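You operate a simulated robot arm through the tools that you are given. There is no shell and no other tool. Be economical: measure what you need, move in short steps, check, and stop when the job is done.

Carry out the task below with a simulated two-armed robot. There is one attempt and no reset: what you move stays moved.

## Task
Set up machine No. 1 from the job card: plate, depth and tuft size.
Fine: plate flat in its seat, table back in. Where these are worked on the way, their far stop is far enough and under half their travel is too little: sliding table.

It is judged by the outcome, as a careful person would: the job done as asked, and still so three seconds after it is handed in. It fails if anything else is knocked over, pushed out of place, dropped, spilled or broken.

## Robot
Two 7-joint arms with two-finger parallel grippers on one trunk, on a base that drives. Base frame: it is fixed to the floor where the robot stands at the start and does not move with it; the origin is under the middle of the robot, x ahead of it, y to its left, z up. Readings come in mm, rad, newtons and seconds.
The left shoulder is at the start at [50, 187, 1135], the right one opposite. With the tool pointing down near the work surface each hand reaches from about 100 to 660 mm from the robot's upright axis, wherever it stands, measured 20 degrees to its own side. Places, roughly: box start button [800, 500, 700]; brake lever [1000, 500, 1100]; clamp knob [700, 200, 1000]; clutch lever [600, -100, 900]; counter button [800, 100, 1300]; depth knob [900, 300, 1200]; drive belt [700, 0, 800]; foot pedal [700, 0, 100]; green machine [900, -100, 700]; main switch [800, 600, 700]; plate seat on the sliding table [800, 0, 1000]; sliding table [800, 0, 1000]; tension knob [500, -200, 500]; tuft knob [900, 200, 1300]; wire knob [800, 200, 1200]. Payload 3.43 kg a hand.
The TCP of each hand is the grasp point between the finger pads, 30 mm short of the fingertips. In the tool frame z runs along the fingers and y along their closing line. The gripper opens to 94 mm. The fingers are 28 mm wide and 10 mm thick; the gripper's body (50 by 96 mm) begins 55 mm behind the TCP.
Orientation is told as [roll, pitch, yaw] about the base's x, y, z axes, in that order, counted from this pose: with the fingers straight down and closing along the base's y, the tool's x points along the base's -x, its y along +y and its z along -z.

## Interface
- The arms move only by the tool send_rows. It takes "left_motion", "right_motion" or both (then of equal length, played together; a hand with none holds still); each is a list of rows, each a list of 3 entries, a list of its own where there are three numbers: the shift along the tool's x, y, z in units of 30 mm (1.0 is 30 mm), then the turn, a rotation vector about the tool's x, y, z in units of 6 degrees (1.0 is 6 degrees), then the finger opening in m, from 0 to 0.094. In form: [[[x, y, z], [rx, ry, rz], claw], ...]. A call has 1 to 12 rows; each row shifts and turns the commanded pose from where the row before left it, along the tool's axes as they then stand. A call with a number of a shift or a turn outside -1 to 1 is refused whole. A row lasts 0.2 s, in which the tool goes at most 50 mm and 0.15 rad; a call with a longer step from one row to the next is refused whole, and so is a gripper value outside its range. A pose out of reach is approached as far as the arm can. The call stops where the force on the tool passes 40 N (or 10 N more than at its start, if that is more) or the arm is blocked; 0.2 s more then pass. The fingers move at their own pace (about 153 mm/s each) and stop on an object; they squeeze with about 36 N. The grip force told is the motor's: it shows also when the fingers shut on nothing. Time passes only in rows, and 0.2 s behind the last, so rows that do not move let the fingers close. It gives the time, the measured TCP pose, the force on the tool (base axes), the opening and the grip force at its end, in the units of the frame above (readings bear some noise), with the torque about the TCP (base axes, N m) and any sound that the robot's microphone picked up.
- Cameras (640 x 400 px; columns grow to the right, rows downward): "scene" is now at [137.1, -34.9, 1295.2]; the picture's right is [-0.41, -0.91, 0.00], its down [-0.56, 0.25, -0.79] and it looks along [0.72, -0.32, -0.61] (base axes); focal length 214 px, centre (320, 200). "left" rides on the left gripper at [76, -14, -102] in its tool frame; the picture's right is [0.18, 0.98, 0.00], its down [-0.75, 0.14, -0.64] and it looks along [-0.63, 0.12, 0.77] (tool axes); focal length 243 px, centre (320, 200). "right" rides on the right gripper at [76, 14, -103] in its tool frame; the picture's right is [-0.18, 0.98, 0.00], its down [-0.75, -0.14, -0.64] and it looks along [-0.63, -0.12, 0.77] (tool axes); focal length 243 px, centre (320, 200). There is no depth. A picture from a camera that has moved, and an enlarged one, comes with that camera's place and axes in the base frame and with its lens.
- camera(camera): a new picture of that camera. The clock stands still meanwhile.
- lift_body(by): slides the trunk up (or, below 0, down) by that many mm; the arms and the scene camera ride with it, the base frame stays. It gives what a move gives, with no picture.
- steer(legs): drives the robot by 1 to 6 legs, each [ahead, left, turn to the left] in mm, mm and rad, along the robot's own axes; the way and the turn of a leg run together, so that a leg with both is an arc; at most 1500 mm and 3.142 rad a leg. The arms and the cameras ride along, it lands a little off, and it stops where it bumps. It gives what a move gives.
- pan_tilt(pan, tilt): turns the head with the scene camera to pan (to the left, within 1.396 rad either way) and tilt (down, from -0.506 to 1.204), counted from straight ahead of the robot. It gives what a move gives.
- enlarge(camera, box): a new picture of the part [left, top, right, bottom] of that camera's present view, enlarged. The clock stands still meanwhile.
- finish_job(): hands the job in; it is judged then, once.

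Work in short steps. Places have to be worked out from the pictures, the camera data and where the tool is seen: move nearer, look again, correct. Check each grasp and each placing, and mend what went wrong. You have 120 turns and 108 pictures in all, those below and enlarged ones among them. Open the grippers and draw the arms clear of the work before you hand the job in, unless the task says otherwise; then end with one line.

The tools are called after "Emit:" as name(argument=value, ...) on one line, values as JSON. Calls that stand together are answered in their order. send_rows: Moves the arms, as the interface text tells. Its arguments: {"type":"object","properties":{"left_motion":{"type":"array","items":{"type":"array"}},"right_motion":{"type":"array","items":{"type":"array"}}},"required":[]} The other tools are called the same way: lift_body (by) slides the trunk up or down; steer (legs) drives the base; pan_tilt (pan, tilt) turns the head that bears the scene camera; camera (camera) takes a picture; enlarge (camera, box) takes an enlarged picture of a part of a camera's view; finish_job () hands the job in.

At the start:

```text
clock: 0.0
left_tcp_pos: [497.9, 139.7, 999.8]
left_tool_rot: [0.0, -0.002, -0.001]
left_force: [-0.3, 0.7, -1.0]
left_torque: [-0.02, 0.02, -0.01]
left_width: 94.0
left_grip_force: 0.1
right_tcp_pos: [368.9, -250.1, 1000.5]
right_tool_rot: [0.0, 0.0, -0.001]
right_force: [-0.7, 1.2, -0.2]
right_torque: [0.01, 0.0, -0.03]
right_width: 93.9
right_grip_force: 0.0
trunk travel left (down, up): [-350.0, 82.0]
robot x, y, heading: [-4.6, -1.9, -0.002]
head pan, tilt: [-0.422, 0.658]
```

scene: 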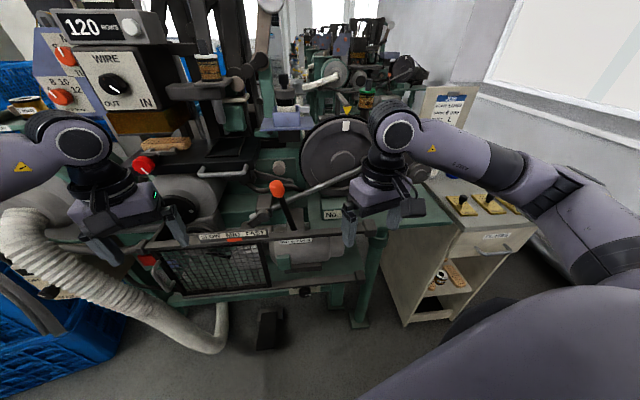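
right: 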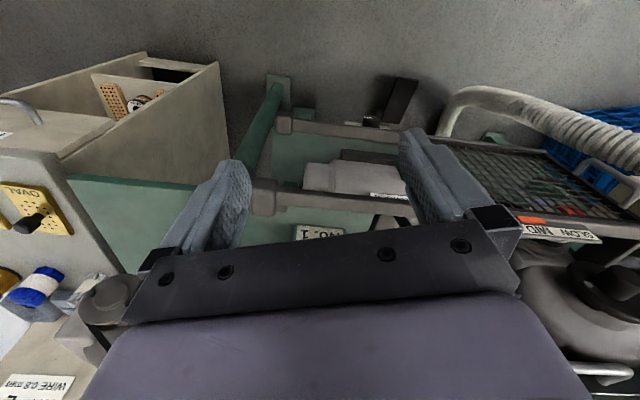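
left: 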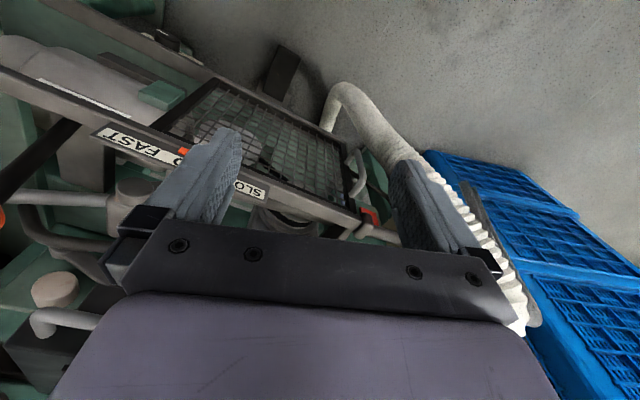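

I begin by reading the job card (white board right of the machine) and the control panel at the left.

Emit:
enlarge(camera="scene", box=[400, 70, 540, 230])

Emit:
enlarge(camera="scene", box=[0, 0, 320, 200])

```text
2.50 times, centred on (470, 150) of scene
camera zoom: at [137.1, -34.9, 1295.2], right [-0.41, -0.91, 0.0], down [-0.56, 0.25, -0.79], along [0.72, -0.32, -0.61], focal length 536 px, centre (-55, 325)
```

zoom: 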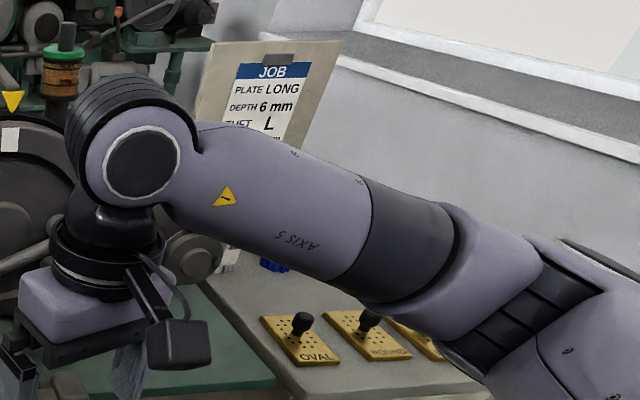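

```text
2.00 times, centred on (160, 100) of scene
camera zoom: at [137.1, -34.9, 1295.2], right [-0.41, -0.91, 0.0], down [-0.56, 0.25, -0.79], along [0.72, -0.32, -0.61], focal length 429 px, centre (640, 400)
```

zoom: 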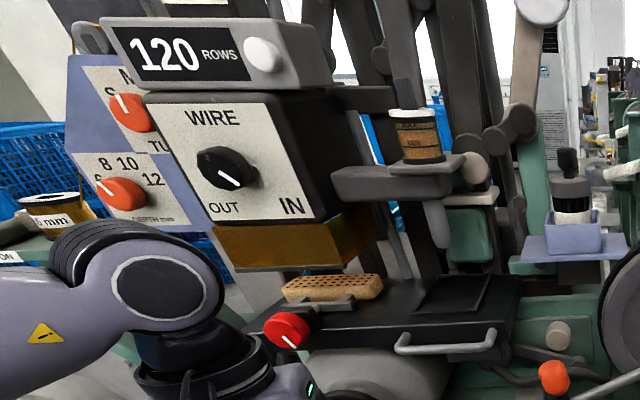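

Card: plate LONG, depth 6 mm, tuft L. I draw both arms back a bit to see the panel and plates.

Emit:
send_rows(left_motion=[[[1, 0, 0], [0, 0, 0], 0.094], [[1, 0, 0], [0, 0, 0], 0.094], [[1, 0.5, 0], [0, 0, 0], 0.094], [[1, 1, 0], [0, 0, 0], 0.094], [[1, 1, 0], [0, 0, 0], 0.094], [[1, 1, 0], [0, 0, 0], 0.094]], right_motion=[[[1, 0, 0], [0, 0, 0], 0.094], [[1, 0, 0], [0, 0, 0], 0.094], [[1, 0, 0], [0, 0, 0], 0.094], [[0, 0, 0], [0, 0, 0], 0.094], [[0, 0, 0], [0, 0, 0], 0.094], [[0, 0, 0], [0, 0, 0], 0.094]])

Emit:
pan_tilt(pan=0.2, tilt=0.25)

Emit:
camera(camera="scene")

Emit:
pan_tilt(pan=-0.8, tilt=0.6)

Emit:
camera(camera="scene")

```text
clock: 1.4
left_tcp_pos: [316.0, 246.7, 998.7]
left_tool_rot: [0.001, 0.0, -0.001]
left_force: [0.1, -0.2, -0.3]
left_torque: [0.04, -0.01, 0.02]
left_width: 93.8
left_grip_force: 0.1
right_tcp_pos: [279.9, -251.0, 1001.0]
right_tool_rot: [-0.001, -0.001, -0.001]
right_force: [-1.9, -0.7, 0.3]
right_torque: [-0.03, 0.02, 0.02]
right_width: 94.1
right_grip_force: 0.1
trunk travel left (down, up): [-350.0, 82.0]
robot x, y, heading: [0.3, 0.3, 0.003]
head pan, tilt: [-0.422, 0.658]
```

```text
clock: 2.4
left_tcp_pos: [315.6, 247.2, 998.8]
left_tool_rot: [0.001, 0.0, 0.0]
left_force: [-0.2, 0.0, -0.2]
left_torque: [0.01, 0.02, -0.01]
left_width: 94.2
left_grip_force: 0.1
right_tcp_pos: [280.0, -251.7, 1000.4]
right_tool_rot: [-0.002, 0.0, 0.0]
right_force: [-0.1, -0.1, 0.9]
right_torque: [-0.01, -0.02, -0.02]
right_width: 93.9
right_grip_force: 0.1
trunk travel left (down, up): [-350.0, 82.0]
robot x, y, heading: [0.5, -2.1, -0.003]
head pan, tilt: [0.201, 0.25]
```

```text
102 pictures are left
camera scene: at [149.7, 19.1, 1332.3], right [0.2, -0.98, 0.0], down [-0.24, -0.05, -0.97], along [0.95, 0.19, -0.25], focal length 214 px, centre (320, 200)
```

scene: 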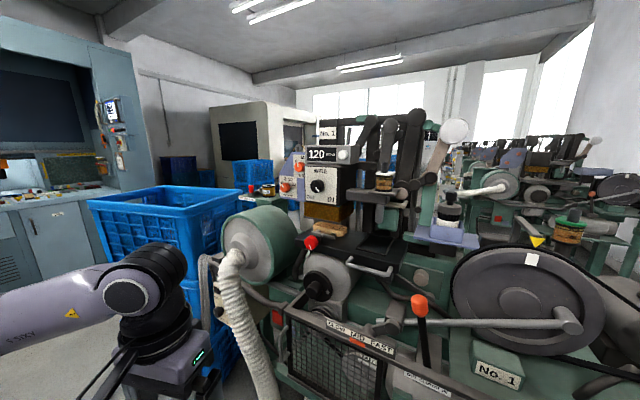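

```text
clock: 3.7
left_tcp_pos: [316.1, 246.9, 999.3]
left_tool_rot: [0.0, -0.001, -0.001]
left_force: [-0.1, 0.0, -0.7]
left_torque: [0.0, 0.02, -0.03]
left_width: 94.1
left_grip_force: 0.0
right_tcp_pos: [279.5, -251.5, 1001.1]
right_tool_rot: [0.0, 0.0, -0.001]
right_force: [0.5, 0.1, 0.1]
right_torque: [0.01, -0.01, 0.0]
right_width: 94.1
right_grip_force: 0.0
trunk travel left (down, up): [-350.0, 82.0]
robot x, y, heading: [3.0, -3.1, 0.001]
head pan, tilt: [-0.799, 0.6]
```

```text
101 pictures are left
camera scene: at [119.9, -62.7, 1300.2], right [-0.72, -0.7, 0.0], down [-0.39, 0.4, -0.83], along [0.58, -0.59, -0.56], focal length 214 px, centre (320, 200)
```

scene: 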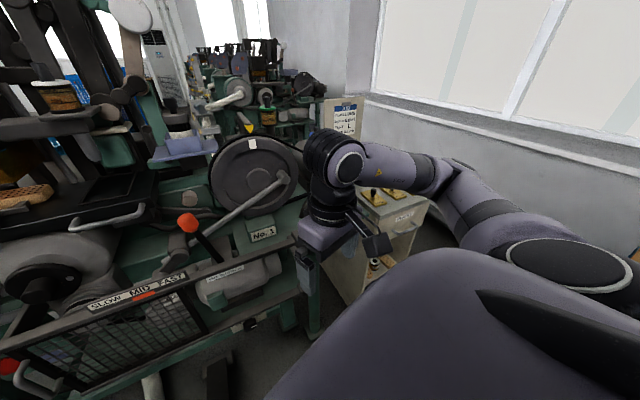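

I turn the robot to face the plate cart to locate it properly.

Emit:
steer(legs=[[0, 0, -0.9]])

Emit:
pan_tilt(pan=0.0, tilt=0.7)

Emit:
camera(camera="scene")

Emit:
camera(camera="right")

```text
clock: 6.4
left_tcp_pos: [392.4, -87.3, 998.3]
left_tool_rot: [0.0, -0.001, -0.88]
left_force: [-0.2, 0.2, 0.4]
left_torque: [0.02, -0.02, -0.01]
left_width: 94.2
left_grip_force: 0.1
right_tcp_pos: [-15.5, -375.6, 1000.3]
right_tool_rot: [-0.001, 0.0, -0.881]
right_force: [0.0, -0.5, -0.3]
right_torque: [-0.02, 0.0, 0.03]
right_width: 94.0
right_grip_force: 0.1
trunk travel left (down, up): [-350.0, 82.0]
robot x, y, heading: [-3.4, -2.7, -0.883]
head pan, tilt: [-0.799, 0.6]
```

```text
clock: 7.5
left_tcp_pos: [392.0, -86.4, 998.1]
left_tool_rot: [0.001, 0.0, -0.879]
left_force: [0.0, -0.4, 0.8]
left_torque: [-0.01, 0.03, 0.02]
left_width: 94.1
left_grip_force: 0.1
right_tcp_pos: [-15.6, -375.9, 1000.7]
right_tool_rot: [0.0, 0.001, -0.879]
right_force: [-0.6, -0.6, -0.5]
right_torque: [0.0, -0.02, 0.05]
right_width: 94.0
right_grip_force: 0.0
trunk travel left (down, up): [-350.0, 82.0]
robot x, y, heading: [-1.1, 4.1, -0.875]
head pan, tilt: [0.0, 0.7]
```

```text
100 pictures are left
camera scene: at [91.2, -109.9, 1291.5], right [-0.77, -0.64, 0.0], down [-0.41, 0.5, -0.77], along [0.49, -0.59, -0.64], focal length 214 px, centre (320, 200)
```

scene: 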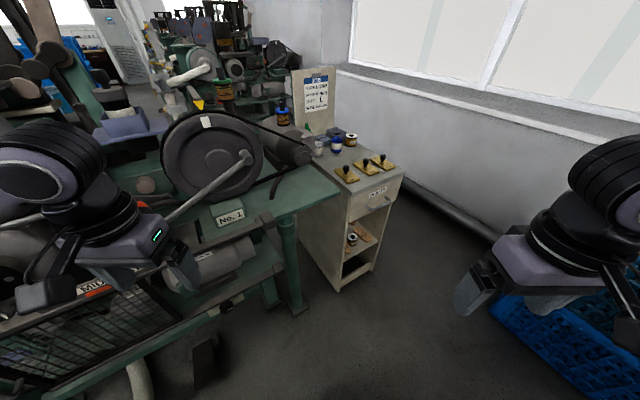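

```text
99 pictures are left
camera right: at [-54.0, -307.9, 1103.0], right [0.87, 0.48, 0.0], down [0.37, -0.67, 0.64], along [0.31, -0.56, -0.77], focal length 243 px, centre (320, 200)
```

right: 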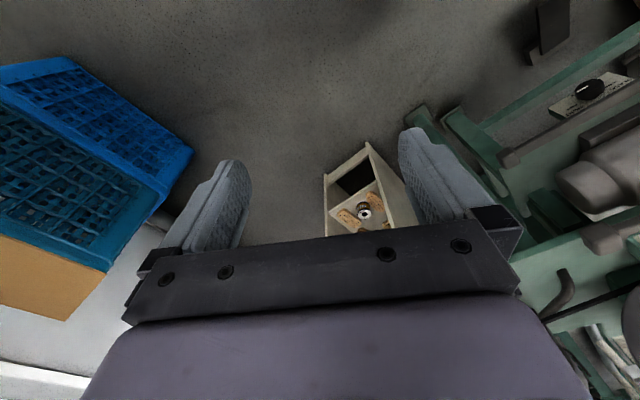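

Emit:
enlarge(camera="scene", box=[270, 60, 430, 220])

```text
2.50 times, centred on (350, 140) of scene
camera zoom: at [91.2, -109.9, 1291.5], right [-0.77, -0.64, 0.0], down [-0.41, 0.5, -0.77], along [0.49, -0.59, -0.64], focal length 536 px, centre (245, 350)
```

zoom: 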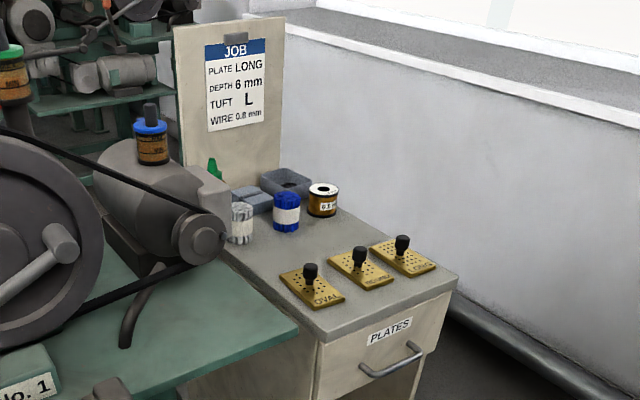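

The card reads clearly: LONG / 6 mm / L. LONG plate should be the third one, near [421,-964,790]. I turn back to heading 0 and drive sideways to stand in front of the cart.

Emit:
steer(legs=[[0, 0, 0.875], [-80, 0, 0], [0, -780, 0]])

Emit:
pan_tilt(pan=-0.2, tilt=0.8)

Emit:
camera(camera="scene")

Emit:
camera(camera="right")

```text
clock: 14.7
left_tcp_pos: [233.9, -549.4, 997.7]
left_tool_rot: [-0.001, -0.001, -0.002]
left_force: [0.1, 0.1, 1.0]
left_torque: [0.01, -0.03, 0.02]
left_width: 94.1
left_grip_force: 0.0
right_tcp_pos: [197.1, -1047.1, 1001.2]
right_tool_rot: [0.001, -0.001, -0.006]
right_force: [-0.2, -0.7, 0.0]
right_torque: [-0.03, -0.02, -0.05]
right_width: 94.1
right_grip_force: 0.1
trunk travel left (down, up): [-350.0, 82.0]
robot x, y, heading: [-84.0, -794.9, -0.007]
head pan, tilt: [0.0, 0.7]
```

```text
clock: 15.4
left_tcp_pos: [234.9, -548.3, 998.3]
left_tool_rot: [-0.001, 0.0, -0.002]
left_force: [-0.4, 0.9, -0.8]
left_torque: [-0.04, 0.01, 0.01]
left_width: 94.0
left_grip_force: 0.1
right_tcp_pos: [196.4, -1047.4, 1001.7]
right_tool_rot: [0.001, -0.001, -0.003]
right_force: [-0.2, 0.2, 0.7]
right_torque: [0.01, -0.01, -0.01]
right_width: 93.9
right_grip_force: 0.1
trunk travel left (down, up): [-350.0, 82.0]
robot x, y, heading: [-81.5, -791.6, -0.007]
head pan, tilt: [-0.201, 0.799]
```

```text
97 pictures are left
camera scene: at [55.0, -810.0, 1283.3], right [-0.2, -0.98, 0.0], down [-0.7, 0.15, -0.7], along [0.68, -0.14, -0.72], focal length 214 px, centre (320, 200)
```

scene: 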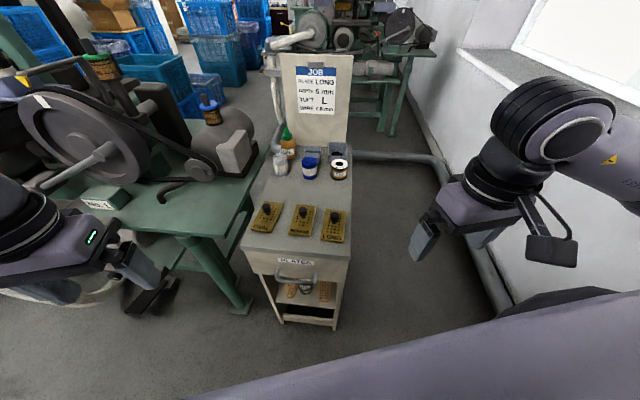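

```text
96 pictures are left
camera right: at [119.4, -1031.9, 1103.0], right [0.19, 0.98, 0.0], down [0.75, -0.14, 0.64], along [0.63, -0.12, -0.77], focal length 243 px, centre (320, 200)
```

right: 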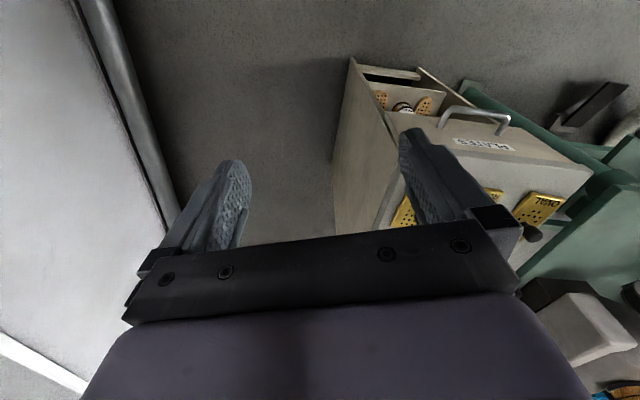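

Emit:
enlarge(camera="scene", box=[240, 170, 360, 270])

```text
4.00 times, centred on (300, 220) of scene
camera zoom: at [55.0, -810.0, 1283.3], right [-0.2, -0.98, 0.0], down [-0.7, 0.15, -0.7], along [0.68, -0.14, -0.72], focal length 858 px, centre (400, 120)
```

zoom: 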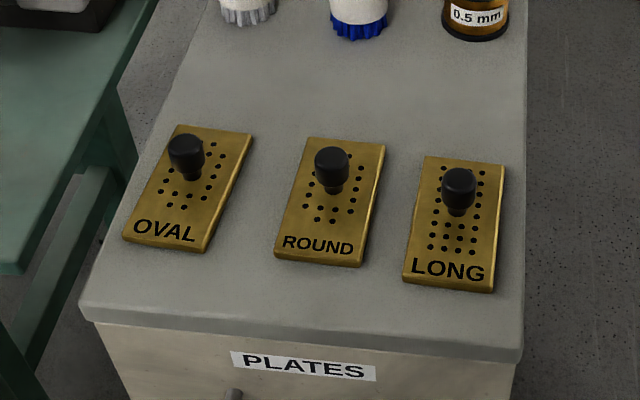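

The LONG plate is the rightmost, knob near [430,-930]. I move the right hand above it at about z=900 with the opening reduced.

Emit:
send_rows(right_motion=[[[-1, 0.5, 0], [0, 0, 0], 0.07], [[-1, 0.5, 0], [0, 0, 0], 0.07], [[-1, 0.5, 0], [0, 0, 0], 0.07], [[-1, 0.5, 0.2], [0, 0, 0], 0.07], [[-1, 0.5, 0.3], [0, 0, 0], 0.07], [[-1, 0.5, 0.5], [0, 0, 0], 0.07], [[-1, 0.4, 0.5], [0, 0, 0], 0.07], [[0, 0.4, 0.5], [0, 0, 0], 0.07], [[0, 0.1, 0], [0, 0, 0], 0.07]])

Emit:
camera(camera="right")

Emit:
camera(camera="scene")

```text
clock: 17.4
left_tcp_pos: [235.0, -547.9, 999.1]
left_tool_rot: [0.0, -0.001, -0.004]
left_force: [0.2, 0.2, 0.2]
left_torque: [-0.01, -0.03, 0.01]
left_width: 93.7
left_grip_force: 0.0
right_tcp_pos: [405.4, -931.2, 938.1]
right_tool_rot: [0.0, 0.001, -0.005]
right_force: [-0.1, 0.4, 0.7]
right_torque: [0.0, 0.03, -0.04]
right_width: 70.0
right_grip_force: 0.1
trunk travel left (down, up): [-350.0, 82.0]
robot x, y, heading: [-81.2, -795.2, -0.001]
head pan, tilt: [-0.201, 0.799]
```

```text
94 pictures are left
camera right: at [328.6, -916.2, 1041.1], right [0.19, 0.98, 0.0], down [0.75, -0.14, 0.64], along [0.63, -0.12, -0.77], focal length 243 px, centre (320, 200)
```

right: 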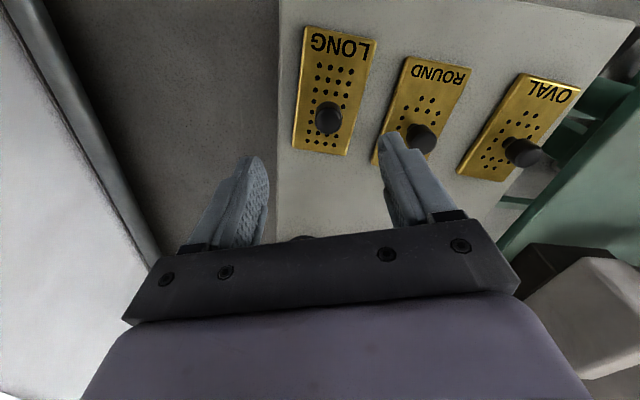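

```text
93 pictures are left
camera scene: at [54.9, -810.0, 1283.3], right [-0.2, -0.98, 0.0], down [-0.7, 0.15, -0.7], along [0.68, -0.14, -0.72], focal length 214 px, centre (320, 200)
```

scene: 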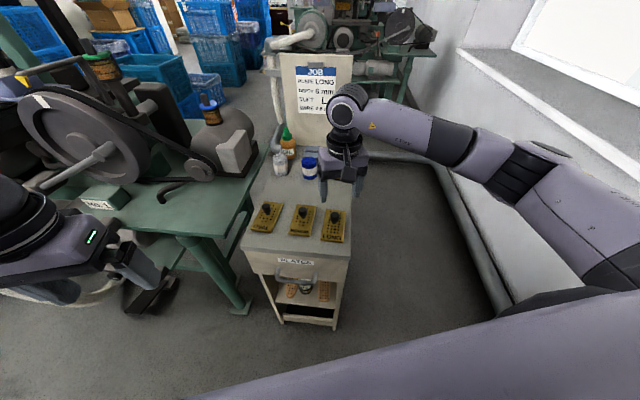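

Triangulated, knob is at about [397,-920], top around z≈860. I correct and descend partly, then look.

Emit:
send_rows(right_motion=[[[0.28, 0.37, 0], [0, 0, 0], 0.07], [[0, 0, 1], [0, 0, 0], 0.07], [[0, 0, 0.7], [0, 0, 0], 0.07], [[0, 0, 0], [0, 0, 0], 0.07]])

Emit:
camera(camera="right")

Emit:
enlarge(camera="scene", box=[240, 130, 400, 270])

```text
clock: 18.4
left_tcp_pos: [235.2, -548.5, 998.2]
left_tool_rot: [-0.001, 0.001, -0.005]
left_force: [-0.6, 0.5, 0.0]
left_torque: [0.0, -0.03, -0.01]
left_width: 94.1
left_grip_force: 0.1
right_tcp_pos: [398.1, -916.8, 887.4]
right_tool_rot: [0.001, 0.0, -0.006]
right_force: [0.4, -1.1, -0.1]
right_torque: [-0.05, -0.04, 0.0]
right_width: 70.0
right_grip_force: 0.1
trunk travel left (down, up): [-350.0, 82.0]
robot x, y, heading: [-80.8, -792.4, -0.003]
head pan, tilt: [-0.201, 0.799]
```

```text
92 pictures are left
camera right: at [321.3, -903.1, 990.1], right [0.19, 0.98, 0.0], down [0.75, -0.14, 0.64], along [0.63, -0.12, -0.77], focal length 243 px, centre (320, 200)
```

right: 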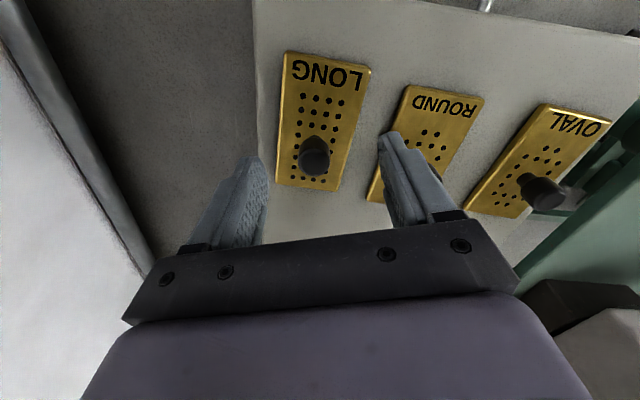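

```text
2.86 times, centred on (320, 200) of scene
camera zoom: at [54.9, -810.0, 1283.3], right [-0.2, -0.98, 0.0], down [-0.7, 0.15, -0.7], along [0.68, -0.14, -0.72], focal length 613 px, centre (320, 200)
```

zoom: 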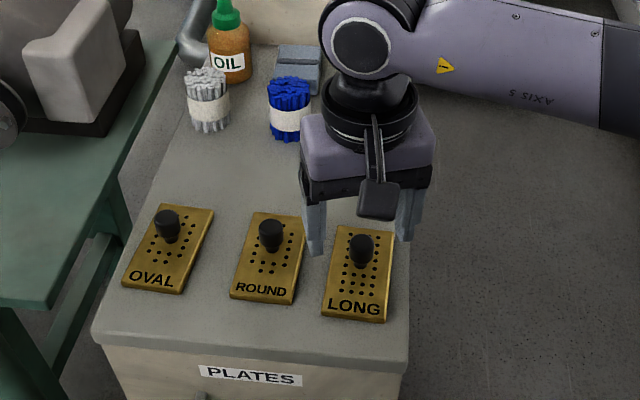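

Refined: knob at ~[404,-922], top ~z 850. I shift and go lower to z≈860.

Emit:
send_rows(right_motion=[[[-0.2, -0.17, 0], [0, 0, 0], 0.07], [[0, 0, 0.5], [0, 0, 0], 0.07], [[0, 0, 0.4], [0, 0, 0], 0.07], [[0, 0, 0], [0, 0, 0], 0.07]])

Emit:
camera(camera="right")

Emit:
enlarge(camera="scene", box=[270, 150, 380, 260])

```text
clock: 19.4
left_tcp_pos: [234.8, -549.0, 998.5]
left_tool_rot: [0.001, 0.0, -0.004]
left_force: [-0.6, -0.1, 0.4]
left_torque: [0.01, 0.0, 0.0]
left_width: 94.1
left_grip_force: 0.1
right_tcp_pos: [404.5, -924.5, 860.6]
right_tool_rot: [0.0, 0.001, -0.006]
right_force: [0.3, 0.6, 0.6]
right_torque: [-0.01, -0.05, -0.02]
right_width: 70.1
right_grip_force: 0.0
trunk travel left (down, up): [-350.0, 82.0]
robot x, y, heading: [-81.2, -794.1, -0.003]
head pan, tilt: [-0.201, 0.799]
```

```text
90 pictures are left
camera right: at [327.3, -909.1, 963.8], right [0.19, 0.98, 0.0], down [0.75, -0.14, 0.64], along [0.63, -0.12, -0.77], focal length 243 px, centre (320, 200)
```

right: 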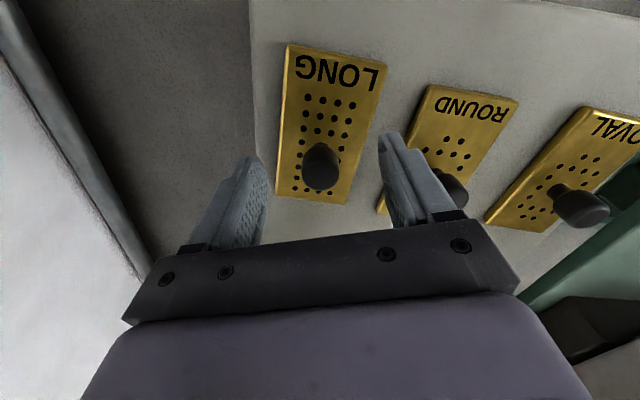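

```text
3.64 times, centred on (325, 205) of scene
camera zoom: at [55.0, -810.0, 1283.3], right [-0.2, -0.98, 0.0], down [-0.7, 0.15, -0.7], along [0.68, -0.14, -0.72], focal length 780 px, centre (302, 182)
```

zoom: 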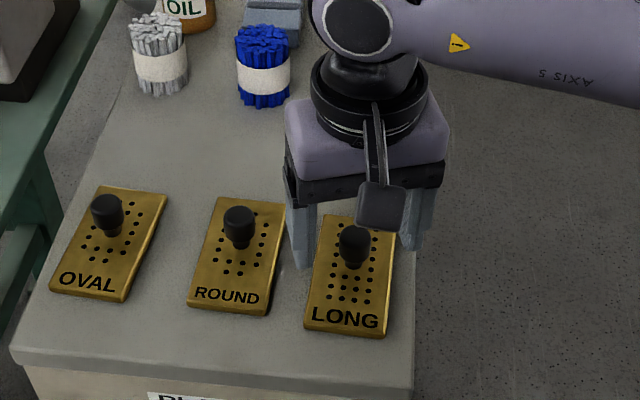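

Aligned in y and x; the knob center is ~22 mm below the TCP. I lower 14 mm and close.

Emit:
send_rows(right_motion=[[[0, 0, 0.25], [0, 0, 0], 0.07], [[0, 0, 0.22], [0, 0, 0], 0.07], [[0, 0, 0], [0, 0, 0], 0.0], [[0, 0, 0], [0, 0, 0], 0.0], [[0, 0, 0], [0, 0, 0], 0.0]])

Emit:
camera(camera="right")

```text
clock: 20.6
left_tcp_pos: [234.9, -549.8, 998.1]
left_tool_rot: [0.001, 0.0, -0.006]
left_force: [-0.8, -0.2, 0.4]
left_torque: [-0.02, -0.03, 0.02]
left_width: 94.1
left_grip_force: 0.0
right_tcp_pos: [405.8, -924.0, 847.8]
right_tool_rot: [0.001, 0.0, -0.005]
right_force: [0.5, -1.4, 0.7]
right_torque: [-0.03, -0.08, 0.01]
right_width: 22.7
right_grip_force: 36.1
trunk travel left (down, up): [-350.0, 82.0]
robot x, y, heading: [-78.5, -792.6, -0.008]
head pan, tilt: [-0.201, 0.799]
```

```text
88 pictures are left
camera right: at [328.4, -909.3, 950.2], right [0.19, 0.98, 0.0], down [0.75, -0.14, 0.64], along [0.63, -0.12, -0.77], focal length 243 px, centre (320, 200)
```

right: 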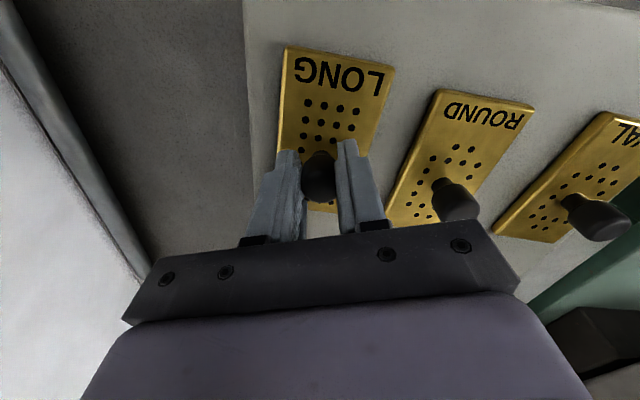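

Knob gripped (22.7 mm). Lift 150 mm and check.

Emit:
send_rows(right_motion=[[[0, 0, -0.5], [0, 0, 0], 0.0], [[0, 0, -0.7], [0, 0, 0], 0.0], [[0, 0, -1], [0, 0, 0], 0.0], [[0, 0, -1], [0, 0, 0], 0.0], [[0, 0, -1], [0, 0, 0], 0.0], [[0, 0, -1], [0, 0, 0], 0.0]])

Emit:
camera(camera="right")

Emit:
camera(camera="scene")

```text
clock: 22.0
left_tcp_pos: [233.9, -548.3, 998.9]
left_tool_rot: [0.0, -0.001, -0.003]
left_force: [-0.3, 0.6, -0.6]
left_torque: [-0.03, -0.01, 0.01]
left_width: 93.9
left_grip_force: 0.0
right_tcp_pos: [405.6, -923.6, 1006.7]
right_tool_rot: [-0.001, 0.001, -0.005]
right_force: [0.6, -0.6, -2.3]
right_torque: [-0.02, -0.02, 0.02]
right_width: 22.7
right_grip_force: 36.2
trunk travel left (down, up): [-350.0, 82.0]
robot x, y, heading: [-80.0, -792.1, -0.006]
head pan, tilt: [-0.201, 0.799]
```

```text
87 pictures are left
camera right: at [328.0, -908.8, 1109.1], right [0.19, 0.98, 0.0], down [0.75, -0.14, 0.64], along [0.63, -0.12, -0.77], focal length 243 px, centre (320, 200)
```

right: 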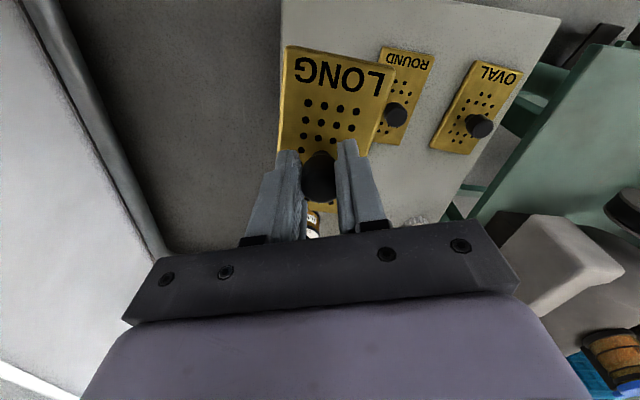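

```text
86 pictures are left
camera scene: at [54.9, -809.9, 1283.2], right [-0.2, -0.98, 0.0], down [-0.7, 0.15, -0.7], along [0.68, -0.14, -0.72], focal length 214 px, centre (320, 200)
```

scene: 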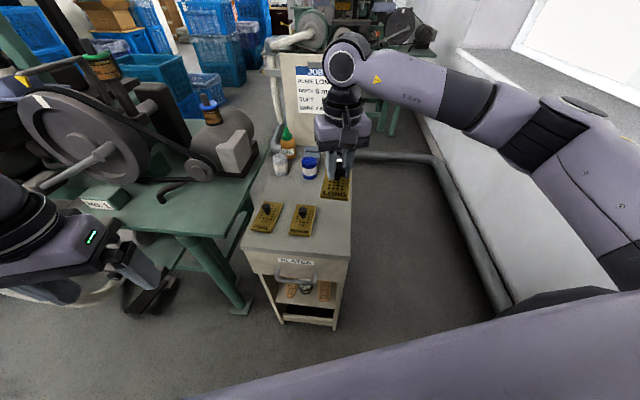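

The LONG plate hangs flat in the grip. I retract the right hand and drive back to the machine's front.

Emit:
send_rows(right_motion=[[[0, 0, -1], [0, 0, 0], 0.0], [[0.5, 0, -1], [0, 0, 0], 0.0], [[1, 0, -0.5], [0, 0, 0], 0.0], [[1, 0, 0], [0, 0, 0], 0.0], [[1, 0, 0], [0, 0, 0], 0.0], [[1, 0, 0], [0, 0, 0], 0.0], [[0.5, 0, 0], [0, 0, 0], 0.0]])

Emit:
steer(legs=[[0, 790, 0], [80, 0, 0]])

Emit:
pan_tilt(pan=0.0, tilt=0.45)

Emit:
camera(camera="scene")

```text
clock: 23.6
left_tcp_pos: [234.5, -548.7, 997.7]
left_tool_rot: [0.001, 0.001, -0.003]
left_force: [0.3, 0.7, 0.3]
left_torque: [0.04, 0.0, -0.02]
left_width: 94.1
left_grip_force: 0.0
right_tcp_pos: [257.7, -923.2, 1080.4]
right_tool_rot: [0.0, 0.0, -0.005]
right_force: [-0.1, 0.2, -2.5]
right_torque: [0.02, 0.01, -0.02]
right_width: 22.9
right_grip_force: 35.8
trunk travel left (down, up): [-350.0, 82.0]
robot x, y, heading: [-80.3, -797.5, -0.001]
head pan, tilt: [-0.201, 0.799]
```

```text
clock: 28.4
left_tcp_pos: [321.2, 216.2, 998.8]
left_tool_rot: [-0.001, -0.001, -0.013]
left_force: [-0.3, -0.2, 0.6]
left_torque: [-0.03, 0.02, 0.01]
left_width: 93.9
left_grip_force: 0.0
right_tcp_pos: [341.6, -159.0, 1078.6]
right_tool_rot: [0.0, 0.001, -0.011]
right_force: [0.0, -0.1, -2.2]
right_torque: [0.03, 0.0, 0.0]
right_width: 22.9
right_grip_force: 36.1
trunk travel left (down, up): [-350.0, 82.0]
robot x, y, heading: [-0.4, -26.8, -0.012]
head pan, tilt: [-0.201, 0.799]
```

```text
clock: 29.2
left_tcp_pos: [319.9, 216.1, 999.1]
left_tool_rot: [0.001, -0.001, -0.01]
left_force: [-0.9, -0.4, -0.2]
left_torque: [-0.01, 0.01, -0.02]
left_width: 93.9
left_grip_force: 0.1
right_tcp_pos: [341.1, -158.4, 1079.9]
right_tool_rot: [0.0, 0.001, -0.013]
right_force: [0.1, 0.1, -0.6]
right_torque: [0.01, -0.03, 0.04]
right_width: 22.8
right_grip_force: 36.0
trunk travel left (down, up): [-350.0, 82.0]
robot x, y, heading: [3.8, -24.3, -0.015]
head pan, tilt: [0.0, 0.45]
```

```text
85 pictures are left
camera scene: at [152.0, -28.3, 1313.6], right [-0.01, -1.0, 0.0], down [-0.44, 0.01, -0.9], along [0.9, -0.01, -0.44], focal length 214 px, centre (320, 200)
```

scene: 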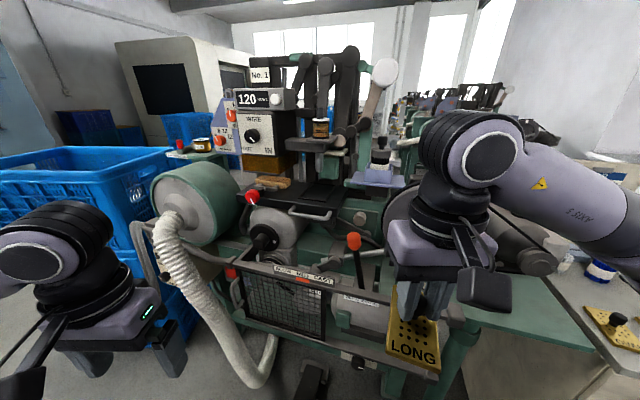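

Emit:
enlarge(camera="scene", box=[210, 60, 410, 240])

Emit:
enlarge(camera="scene", box=[230, 150, 350, 230])

```text
2.22 times, centred on (310, 150) of scene
camera zoom: at [152.0, -28.3, 1313.6], right [-0.01, -1.0, 0.0], down [-0.44, 0.01, -0.9], along [0.9, -0.01, -0.44], focal length 477 px, centre (342, 311)
```

zoom: 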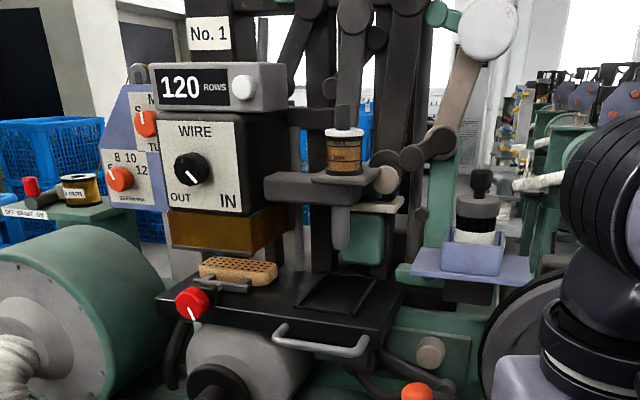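

```text
5.00 times, centred on (290, 190) of scene
camera zoom: at [152.0, -28.3, 1313.6], right [-0.01, -1.0, 0.0], down [-0.44, 0.01, -0.9], along [0.9, -0.01, -0.44], focal length 1072 px, centre (470, 250)
```

zoom: 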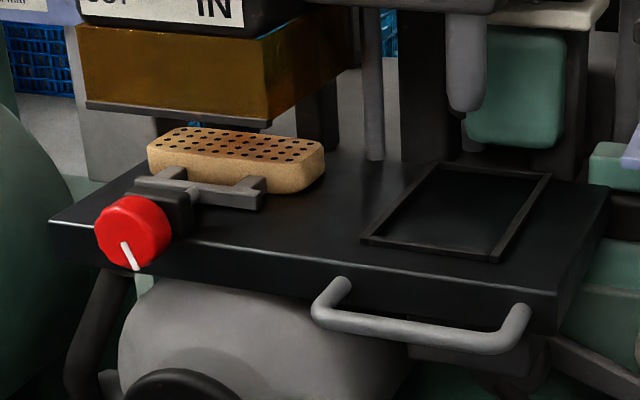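

I see the seat frame (long axis along x) on the table and the handle across y near x≈700. I drive 130 mm ahead and bring the left hand over, turned 90° so its fingers close along x.

Emit:
steer(legs=[[130, 20, 0.012]])

Emit:
send_rows(left_motion=[[[0, 0, -1], [0, 0, 1], 0.07], [[0, 0, -1], [0, 0, 1], 0.07], [[0, 0, -1], [0, 0, 1], 0.07], [[0, 0, -0.5], [0, 0, 1], 0.07], [[0, 0, 0], [0, 0, 1], 0.07], [[0, 0, 0], [0, 0, 1], 0.07], [[0, 0, 0], [0, 0, 1], 0.07], [[0, 0, 0], [0, 0, 1], 0.07], [[0, 0, 0], [0, 0, 1], 0.07], [[0, 0, 0], [0, 0, 1], 0.07], [[0, 0, 0], [0, 0, 1], 0.07], [[0, 0, 0], [0, 0, 1], 0.07]])

```text
clock: 30.5
left_tcp_pos: [448.5, 238.1, 997.9]
left_tool_rot: [0.0, 0.002, -0.002]
left_force: [-0.6, 0.6, 0.4]
left_torque: [-0.03, 0.03, 0.03]
left_width: 94.0
left_grip_force: 0.1
right_tcp_pos: [472.6, -135.0, 1078.7]
right_tool_rot: [0.0, 0.003, -0.001]
right_force: [0.1, -0.5, -2.2]
right_torque: [-0.03, 0.05, 0.0]
right_width: 22.8
right_grip_force: 36.3
trunk travel left (down, up): [-350.0, 82.0]
robot x, y, heading: [133.7, -7.4, -0.0]
head pan, tilt: [0.0, 0.45]
```

```text
clock: 33.1
left_tcp_pos: [436.1, 222.1, 1100.4]
left_tool_rot: [0.002, 0.0, -1.26]
left_force: [-0.4, 0.5, 0.5]
left_torque: [0.03, -0.02, 0.0]
left_width: 70.2
left_grip_force: 0.1
left hand out of reach, approached as far as the arm can: row 12
right_tcp_pos: [472.7, -135.2, 1077.9]
right_tool_rot: [-0.001, 0.0, -0.001]
right_force: [0.0, -0.3, -1.7]
right_torque: [0.0, -0.01, 0.01]
right_width: 22.6
right_grip_force: 35.8
trunk travel left (down, up): [-350.0, 82.0]
robot x, y, heading: [129.6, -7.0, -0.003]
head pan, tilt: [0.0, 0.45]
```

Turn limited at about −72°. I move the hand toward the handle and check whether reach improves.

Emit:
send_rows(left_motion=[[[-0.95, 0.35, 0], [0, 0, 0], 0.07], [[-0.95, 0.35, 0], [0, 0, 0], 0.07], [[-0.95, 0.35, 0], [0, 0, 0], 0.07], [[-0.95, 0.35, 0], [0, 0, 0], 0.07], [[-0.95, 0.35, 0], [0, 0, 0], 0.07], [[-0.95, 0.35, 0], [0, 0, 0], 0.07], [[-0.95, 0.35, 0], [0, 0, 0], 0.07], [[-0.95, 0.35, 0], [0, 0, 0], 0.07]])

Emit:
camera(camera="left")

Emit:
camera(camera="scene")

```text
clock: 34.9
left_tcp_pos: [536.2, 69.9, 1102.0]
left_tool_rot: [0.002, 0.001, -1.255]
left_force: [-0.2, 0.0, 0.2]
left_torque: [0.01, 0.01, 0.0]
left_width: 69.9
left_grip_force: 0.0
left hand out of reach, approached as far as the arm can: row 6, 7, 8
right_tcp_pos: [471.7, -135.8, 1079.7]
right_tool_rot: [-0.001, 0.002, -0.002]
right_force: [-0.3, 0.0, -1.9]
right_torque: [-0.04, -0.02, -0.01]
right_width: 22.8
right_grip_force: 36.4
trunk travel left (down, up): [-350.0, 82.0]
robot x, y, heading: [129.5, -8.2, 0.004]
head pan, tilt: [0.0, 0.45]
```

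```text
82 pictures are left
camera left: at [498.1, 138.7, 1204.0], right [0.88, 0.48, 0.0], down [0.37, -0.67, 0.64], along [0.31, -0.56, -0.77], focal length 243 px, centre (320, 200)
```

left: 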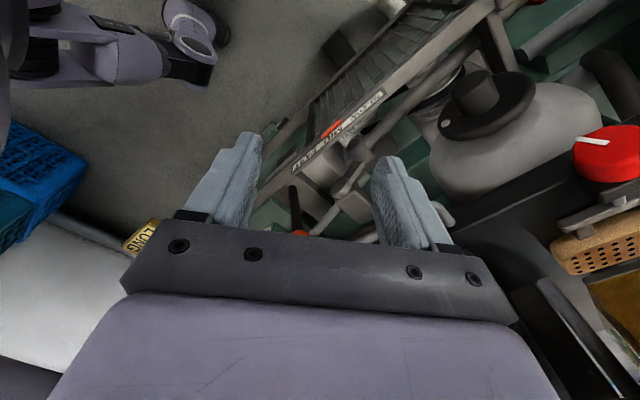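

```text
81 pictures are left
camera scene: at [282.0, -7.2, 1313.7], right [0.0, -1.0, 0.0], down [-0.44, 0.0, -0.9], along [0.9, 0.0, -0.44], focal length 214 px, centre (320, 200)
```

scene: 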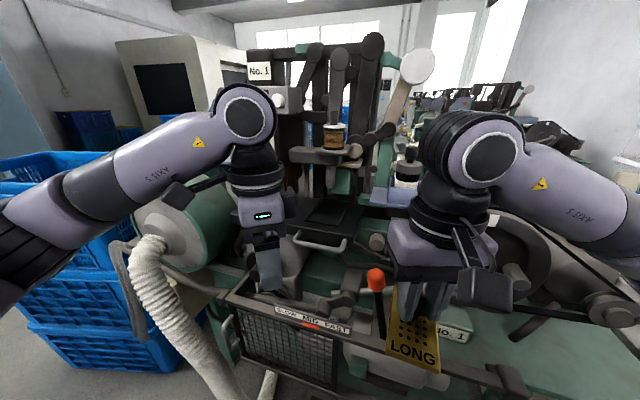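

The handle bar triangulates to ~[688,0,997]. The left arm is limited in this turn direction, so I turn the left hand the other way (toward +90°).

Emit:
send_rows(left_motion=[[[0, 0, 0], [0, 0, -1], 0.07], [[0, 0, 0], [0, 0, -1], 0.07], [[0, 0, 0], [0, 0, -1], 0.07], [[0, 0, 0], [0, 0, -1], 0.07], [[0, 0, 0], [0, 0, -1], 0.07], [[0, 0, 0], [0, 0, -1], 0.07], [[0, 0, 0], [0, 0, -1], 0.07], [[0, 0, 0], [0, 0, -1], 0.07], [[0, 0, 0], [0, 0, -1], 0.07], [[0, 0, 0], [0, 0, -1], 0.07], [[0, 0, 0], [0, 0, -1], 0.07], [[0, 0, 0], [0, 0, -1], 0.07]])

Emit:
send_rows(left_motion=[[[0, 0, 0], [0, 0, -1], 0.07], [[0, 0, 0], [0, 0, -1], 0.07], [[0, 0, 0], [0, 0, -1], 0.07], [[0, 0, 0], [0, 0, -1], 0.07], [[0, 0, 0], [0, 0, -1], 0.07], [[0, 0, 0], [0, 0, -1], 0.07], [[0, 0, 0], [0, 0, -1], 0.07], [[0, 0, 0], [0, 0, -1], 0.07], [[0, 0, 0], [0, 0, -1], 0.07], [[0, 0, 0], [0, 0, -1], 0.07], [[0, 0, 0], [0, 0, -1], 0.07], [[0, 0, 0], [0, 0, -1], 0.07]])

```text
clock: 37.5
left_tcp_pos: [536.2, 72.0, 1101.9]
left_tool_rot: [-0.001, 0.002, 0.0]
left_force: [0.4, 0.0, -0.3]
left_torque: [0.0, -0.03, 0.0]
left_width: 69.9
left_grip_force: 0.2
right_tcp_pos: [472.4, -135.3, 1078.2]
right_tool_rot: [0.002, 0.0, -0.002]
right_force: [0.7, 0.2, -1.9]
right_torque: [0.0, 0.0, 0.0]
right_width: 22.9
right_grip_force: 35.9
trunk travel left (down, up): [-350.0, 82.0]
robot x, y, heading: [127.0, -6.8, -0.0]
head pan, tilt: [0.0, 0.45]
```

```text
clock: 40.1
left_tcp_pos: [535.2, 71.9, 1102.2]
left_tool_rot: [0.0, 0.002, 1.257]
left_force: [0.5, 0.5, -0.3]
left_torque: [-0.05, 0.03, -0.01]
left_width: 69.9
left_grip_force: 0.1
right_tcp_pos: [472.5, -135.9, 1079.6]
right_tool_rot: [-0.001, -0.001, -0.002]
right_force: [0.5, -0.8, -2.1]
right_torque: [0.05, 0.0, -0.01]
right_width: 22.7
right_grip_force: 35.9
trunk travel left (down, up): [-350.0, 82.0]
robot x, y, heading: [131.7, -7.9, -0.005]
head pan, tilt: [0.0, 0.45]
```

That works. I finish to +90° and approach above-front of the handle.

Emit:
send_rows(left_motion=[[[0, 0, 0], [0, 0, -1], 0.07], [[0, 0, 0], [0, 0, -1], 0.07], [[0, 0, 0], [0, 0, -1], 0.07], [[0.5, -1, 0], [0, 0, 0], 0.07], [[0.5, -1, 0], [0, 0, 0], 0.07], [[0.5, -1, 0], [0, 0, 0], 0.07], [[0.5, -0.5, 0], [0, 0, 0], 0.07], [[0, 0, 0], [0, 0, 0], 0.07]])

Emit:
camera(camera="left")

Emit:
camera(camera="scene")

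```text
clock: 41.9
left_tcp_pos: [640.2, 12.8, 1102.5]
left_tool_rot: [-0.001, 0.001, 1.569]
left_force: [-1.3, -0.1, -0.2]
left_torque: [0.01, 0.0, 0.05]
left_width: 69.9
left_grip_force: 0.0
right_tcp_pos: [471.8, -136.1, 1078.4]
right_tool_rot: [0.002, 0.0, -0.001]
right_force: [-0.1, 0.3, -2.3]
right_torque: [0.03, -0.02, 0.01]
right_width: 22.8
right_grip_force: 36.5
trunk travel left (down, up): [-350.0, 82.0]
robot x, y, heading: [135.7, -7.2, -0.001]
head pan, tilt: [0.0, 0.45]
```

```text
80 pictures are left
camera left: at [655.1, -63.6, 1205.1], right [-0.98, -0.18, 0.0], down [-0.14, 0.75, 0.64], along [-0.12, 0.63, -0.77], focal length 243 px, centre (320, 200)
```

left: 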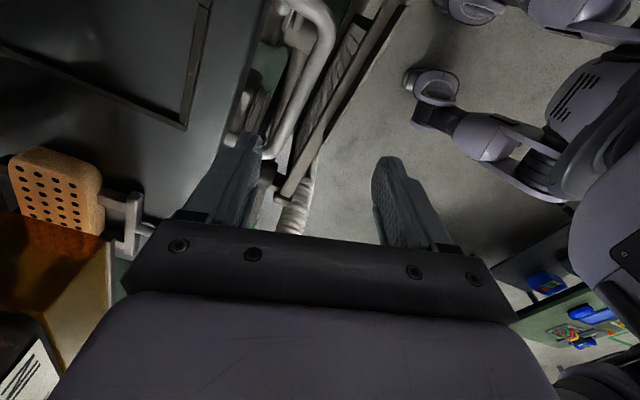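

```text
79 pictures are left
camera scene: at [281.9, -7.1, 1313.7], right [0.0, -1.0, 0.0], down [-0.44, 0.0, -0.9], along [0.9, 0.0, -0.44], focal length 214 px, centre (320, 200)
```

scene: 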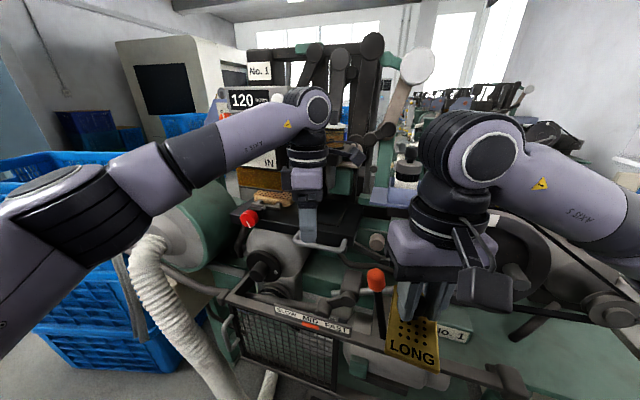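

The machine is yawed about −18° (handle and seat edges slant). I turn the left hand to match (yaw 72°), and come down over the bar's midpoint near [660,2].

Emit:
send_rows(left_motion=[[[0, 0, 0], [0, 0, 1], 0.07], [[0, 0, 0], [0, 0, 1], 0.07], [[0, 0, 0], [0, 0, 1], 0.07], [[0.14, -0.75, 0], [0, 0, 0], 0.07], [[0, 0, 0.9], [0, 0, 0], 0.07], [[0, 0, 0], [0, 0, 0], 0.07]])

Emit:
camera(camera="left")

Emit:
enlarge(camera="scene", box=[240, 180, 400, 280])

```text
clock: 43.3
left_tcp_pos: [659.9, 2.0, 1076.5]
left_tool_rot: [-0.001, -0.001, 1.256]
left_force: [0.0, 0.8, -0.9]
left_torque: [-0.03, 0.01, 0.04]
left_width: 70.3
left_grip_force: 0.0
right_tcp_pos: [472.2, -134.7, 1079.6]
right_tool_rot: [0.0, 0.0, -0.001]
right_force: [-0.5, -0.3, -2.1]
right_torque: [0.02, -0.03, -0.02]
right_width: 22.6
right_grip_force: 35.7
trunk travel left (down, up): [-350.0, 82.0]
robot x, y, heading: [130.1, -6.4, -0.005]
head pan, tilt: [0.0, 0.45]
```

```text
78 pictures are left
camera left: at [649.6, -74.4, 1178.8], right [-0.99, 0.13, 0.0], down [0.1, 0.76, 0.64], along [0.08, 0.64, -0.77], focal length 243 px, centre (320, 200)
```

left: 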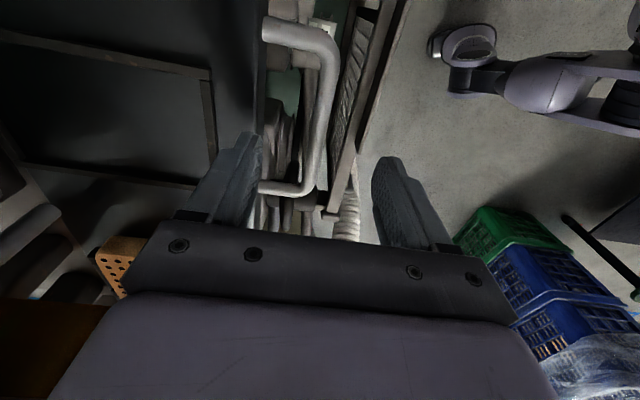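

```text
4.00 times, centred on (320, 230) of scene
camera zoom: at [281.9, -7.4, 1313.7], right [0.0, -1.0, 0.0], down [-0.44, 0.0, -0.9], along [0.9, 0.0, -0.44], focal length 858 px, centre (320, 80)
```

zoom: 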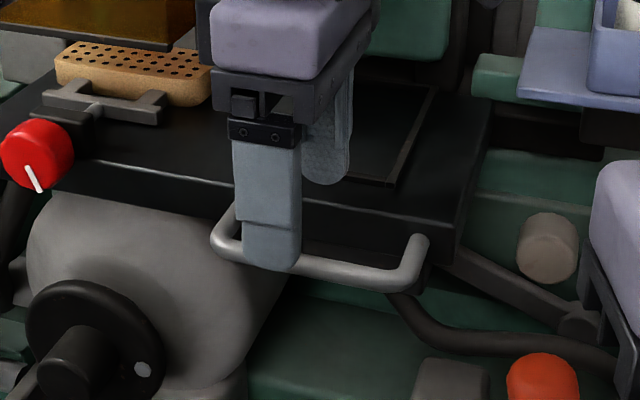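

Bar is at ~[658,0,1015], table face ~x 700. I narrow the opening to 40 mm and descend to z≈1013.

Emit:
send_rows(left_motion=[[[0, 0, 0], [0, 0, 0], 0.04], [[0, 0, 0.6], [0, 0, 0], 0.04], [[0, 0, 0.6], [0, 0, 0], 0.04], [[0, 0, 0.5], [0, 0, 0], 0.04], [[0, 0, 0.4], [0, 0, 0], 0.04], [[0, 0, 0], [0, 0, 0], 0.04]])

Emit:
camera(camera="left")

Emit:
enlarge(camera="scene", box=[240, 180, 400, 280])

```text
clock: 44.7
left_tcp_pos: [660.0, 1.5, 1012.8]
left_tool_rot: [0.0, -0.001, 1.257]
left_force: [-0.3, 1.5, 0.8]
left_torque: [0.0, 0.01, 0.01]
left_width: 39.7
left_grip_force: 0.0
right_tcp_pos: [471.4, -135.2, 1077.8]
right_tool_rot: [0.001, 0.001, -0.002]
right_force: [-0.3, -1.0, -1.7]
right_torque: [-0.01, 0.01, 0.02]
right_width: 22.7
right_grip_force: 35.9
trunk travel left (down, up): [-350.0, 82.0]
robot x, y, heading: [131.9, -7.0, -0.002]
head pan, tilt: [0.0, 0.45]
```

```text
76 pictures are left
camera left: at [649.9, -75.0, 1114.4], right [-0.99, 0.13, 0.0], down [0.1, 0.76, 0.64], along [0.08, 0.64, -0.77], focal length 243 px, centre (320, 200)
```

left: 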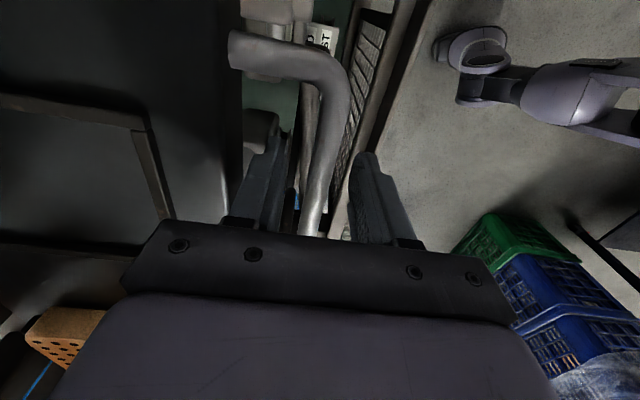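

```text
4.00 times, centred on (320, 230) of scene
camera zoom: at [282.0, -7.3, 1313.7], right [0.0, -1.0, 0.0], down [-0.44, 0.0, -0.9], along [0.9, 0.0, -0.44], focal length 858 px, centre (320, 80)
```

zoom: 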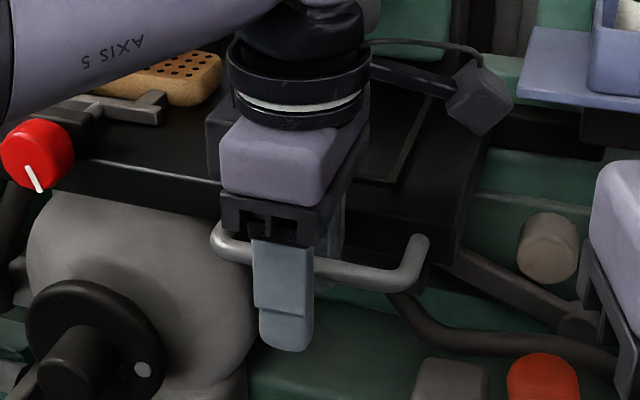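

The bar lies between the fingers; close on it.

Emit:
send_rows(left_motion=[[[0, 0, -0.2], [0, 0, 0], 0.04], [[0, 0, 0], [0, 0, 0], 0.0], [[0, 0, 0], [0, 0, 0], 0.0], [[0, 0, 0], [0, 0, 0], 0.0]])

```text
clock: 45.7
left_tcp_pos: [659.7, 0.5, 1018.4]
left_tool_rot: [0.001, 0.0, 1.256]
left_force: [-0.2, -1.8, 0.4]
left_torque: [0.21, -0.08, 0.89]
left_width: 16.2
left_grip_force: 45.1
right_tcp_pos: [473.0, -135.6, 1078.3]
right_tool_rot: [0.001, 0.0, -0.004]
right_force: [0.1, 0.4, -1.5]
right_torque: [0.03, -0.02, 0.0]
right_width: 22.9
right_grip_force: 35.8
trunk travel left (down, up): [-350.0, 82.0]
robot x, y, heading: [132.4, -6.0, -0.002]
head pan, tilt: [0.0, 0.45]
```

Gripped (16 mm). Pull along the tool's +y (outward), while the right hand with the plate steps aside.

Emit:
send_rows(left_motion=[[[0, 0, 0], [0, 0, 0], 0.0], [[0, 0, 0], [0, 0, 0], 0.0], [[0, 0, 0], [0, 0, 0], 0.0], [[0, 0.3, 0], [0, 0, 0], 0.0], [[0, 0.5, 0], [0, 0, 0], 0.0], [[0, 0.7, 0], [0, 0, 0], 0.0]], right_motion=[[[1, -0.7, 0], [0, 0, 0], 0.0], [[1, -0.7, 0], [0, 0, 0], 0.0], [[0.5, -0.7, 0], [0, 0, 0], 0.0], [[0, 0, 0], [0, 0, 0], 0.0], [[0, 0, 0], [0, 0, 0], 0.0], [[0, 0, 0], [0, 0, 0], 0.0]])

```text
clock: 47.1
left_tcp_pos: [616.1, 15.3, 1017.9]
left_tool_rot: [0.001, 0.001, 1.256]
left_force: [-1.2, 2.2, 0.4]
left_torque: [-0.17, -0.11, 0.8]
left_width: 16.1
left_grip_force: 45.4
right_tcp_pos: [396.2, -197.1, 1077.8]
right_tool_rot: [-0.001, 0.0, -0.002]
right_force: [1.1, -0.8, -2.5]
right_torque: [-0.02, -0.03, -0.02]
right_width: 22.6
right_grip_force: 35.9
trunk travel left (down, up): [-350.0, 82.0]
robot x, y, heading: [129.5, -10.0, -0.004]
head pan, tilt: [0.0, 0.45]
```

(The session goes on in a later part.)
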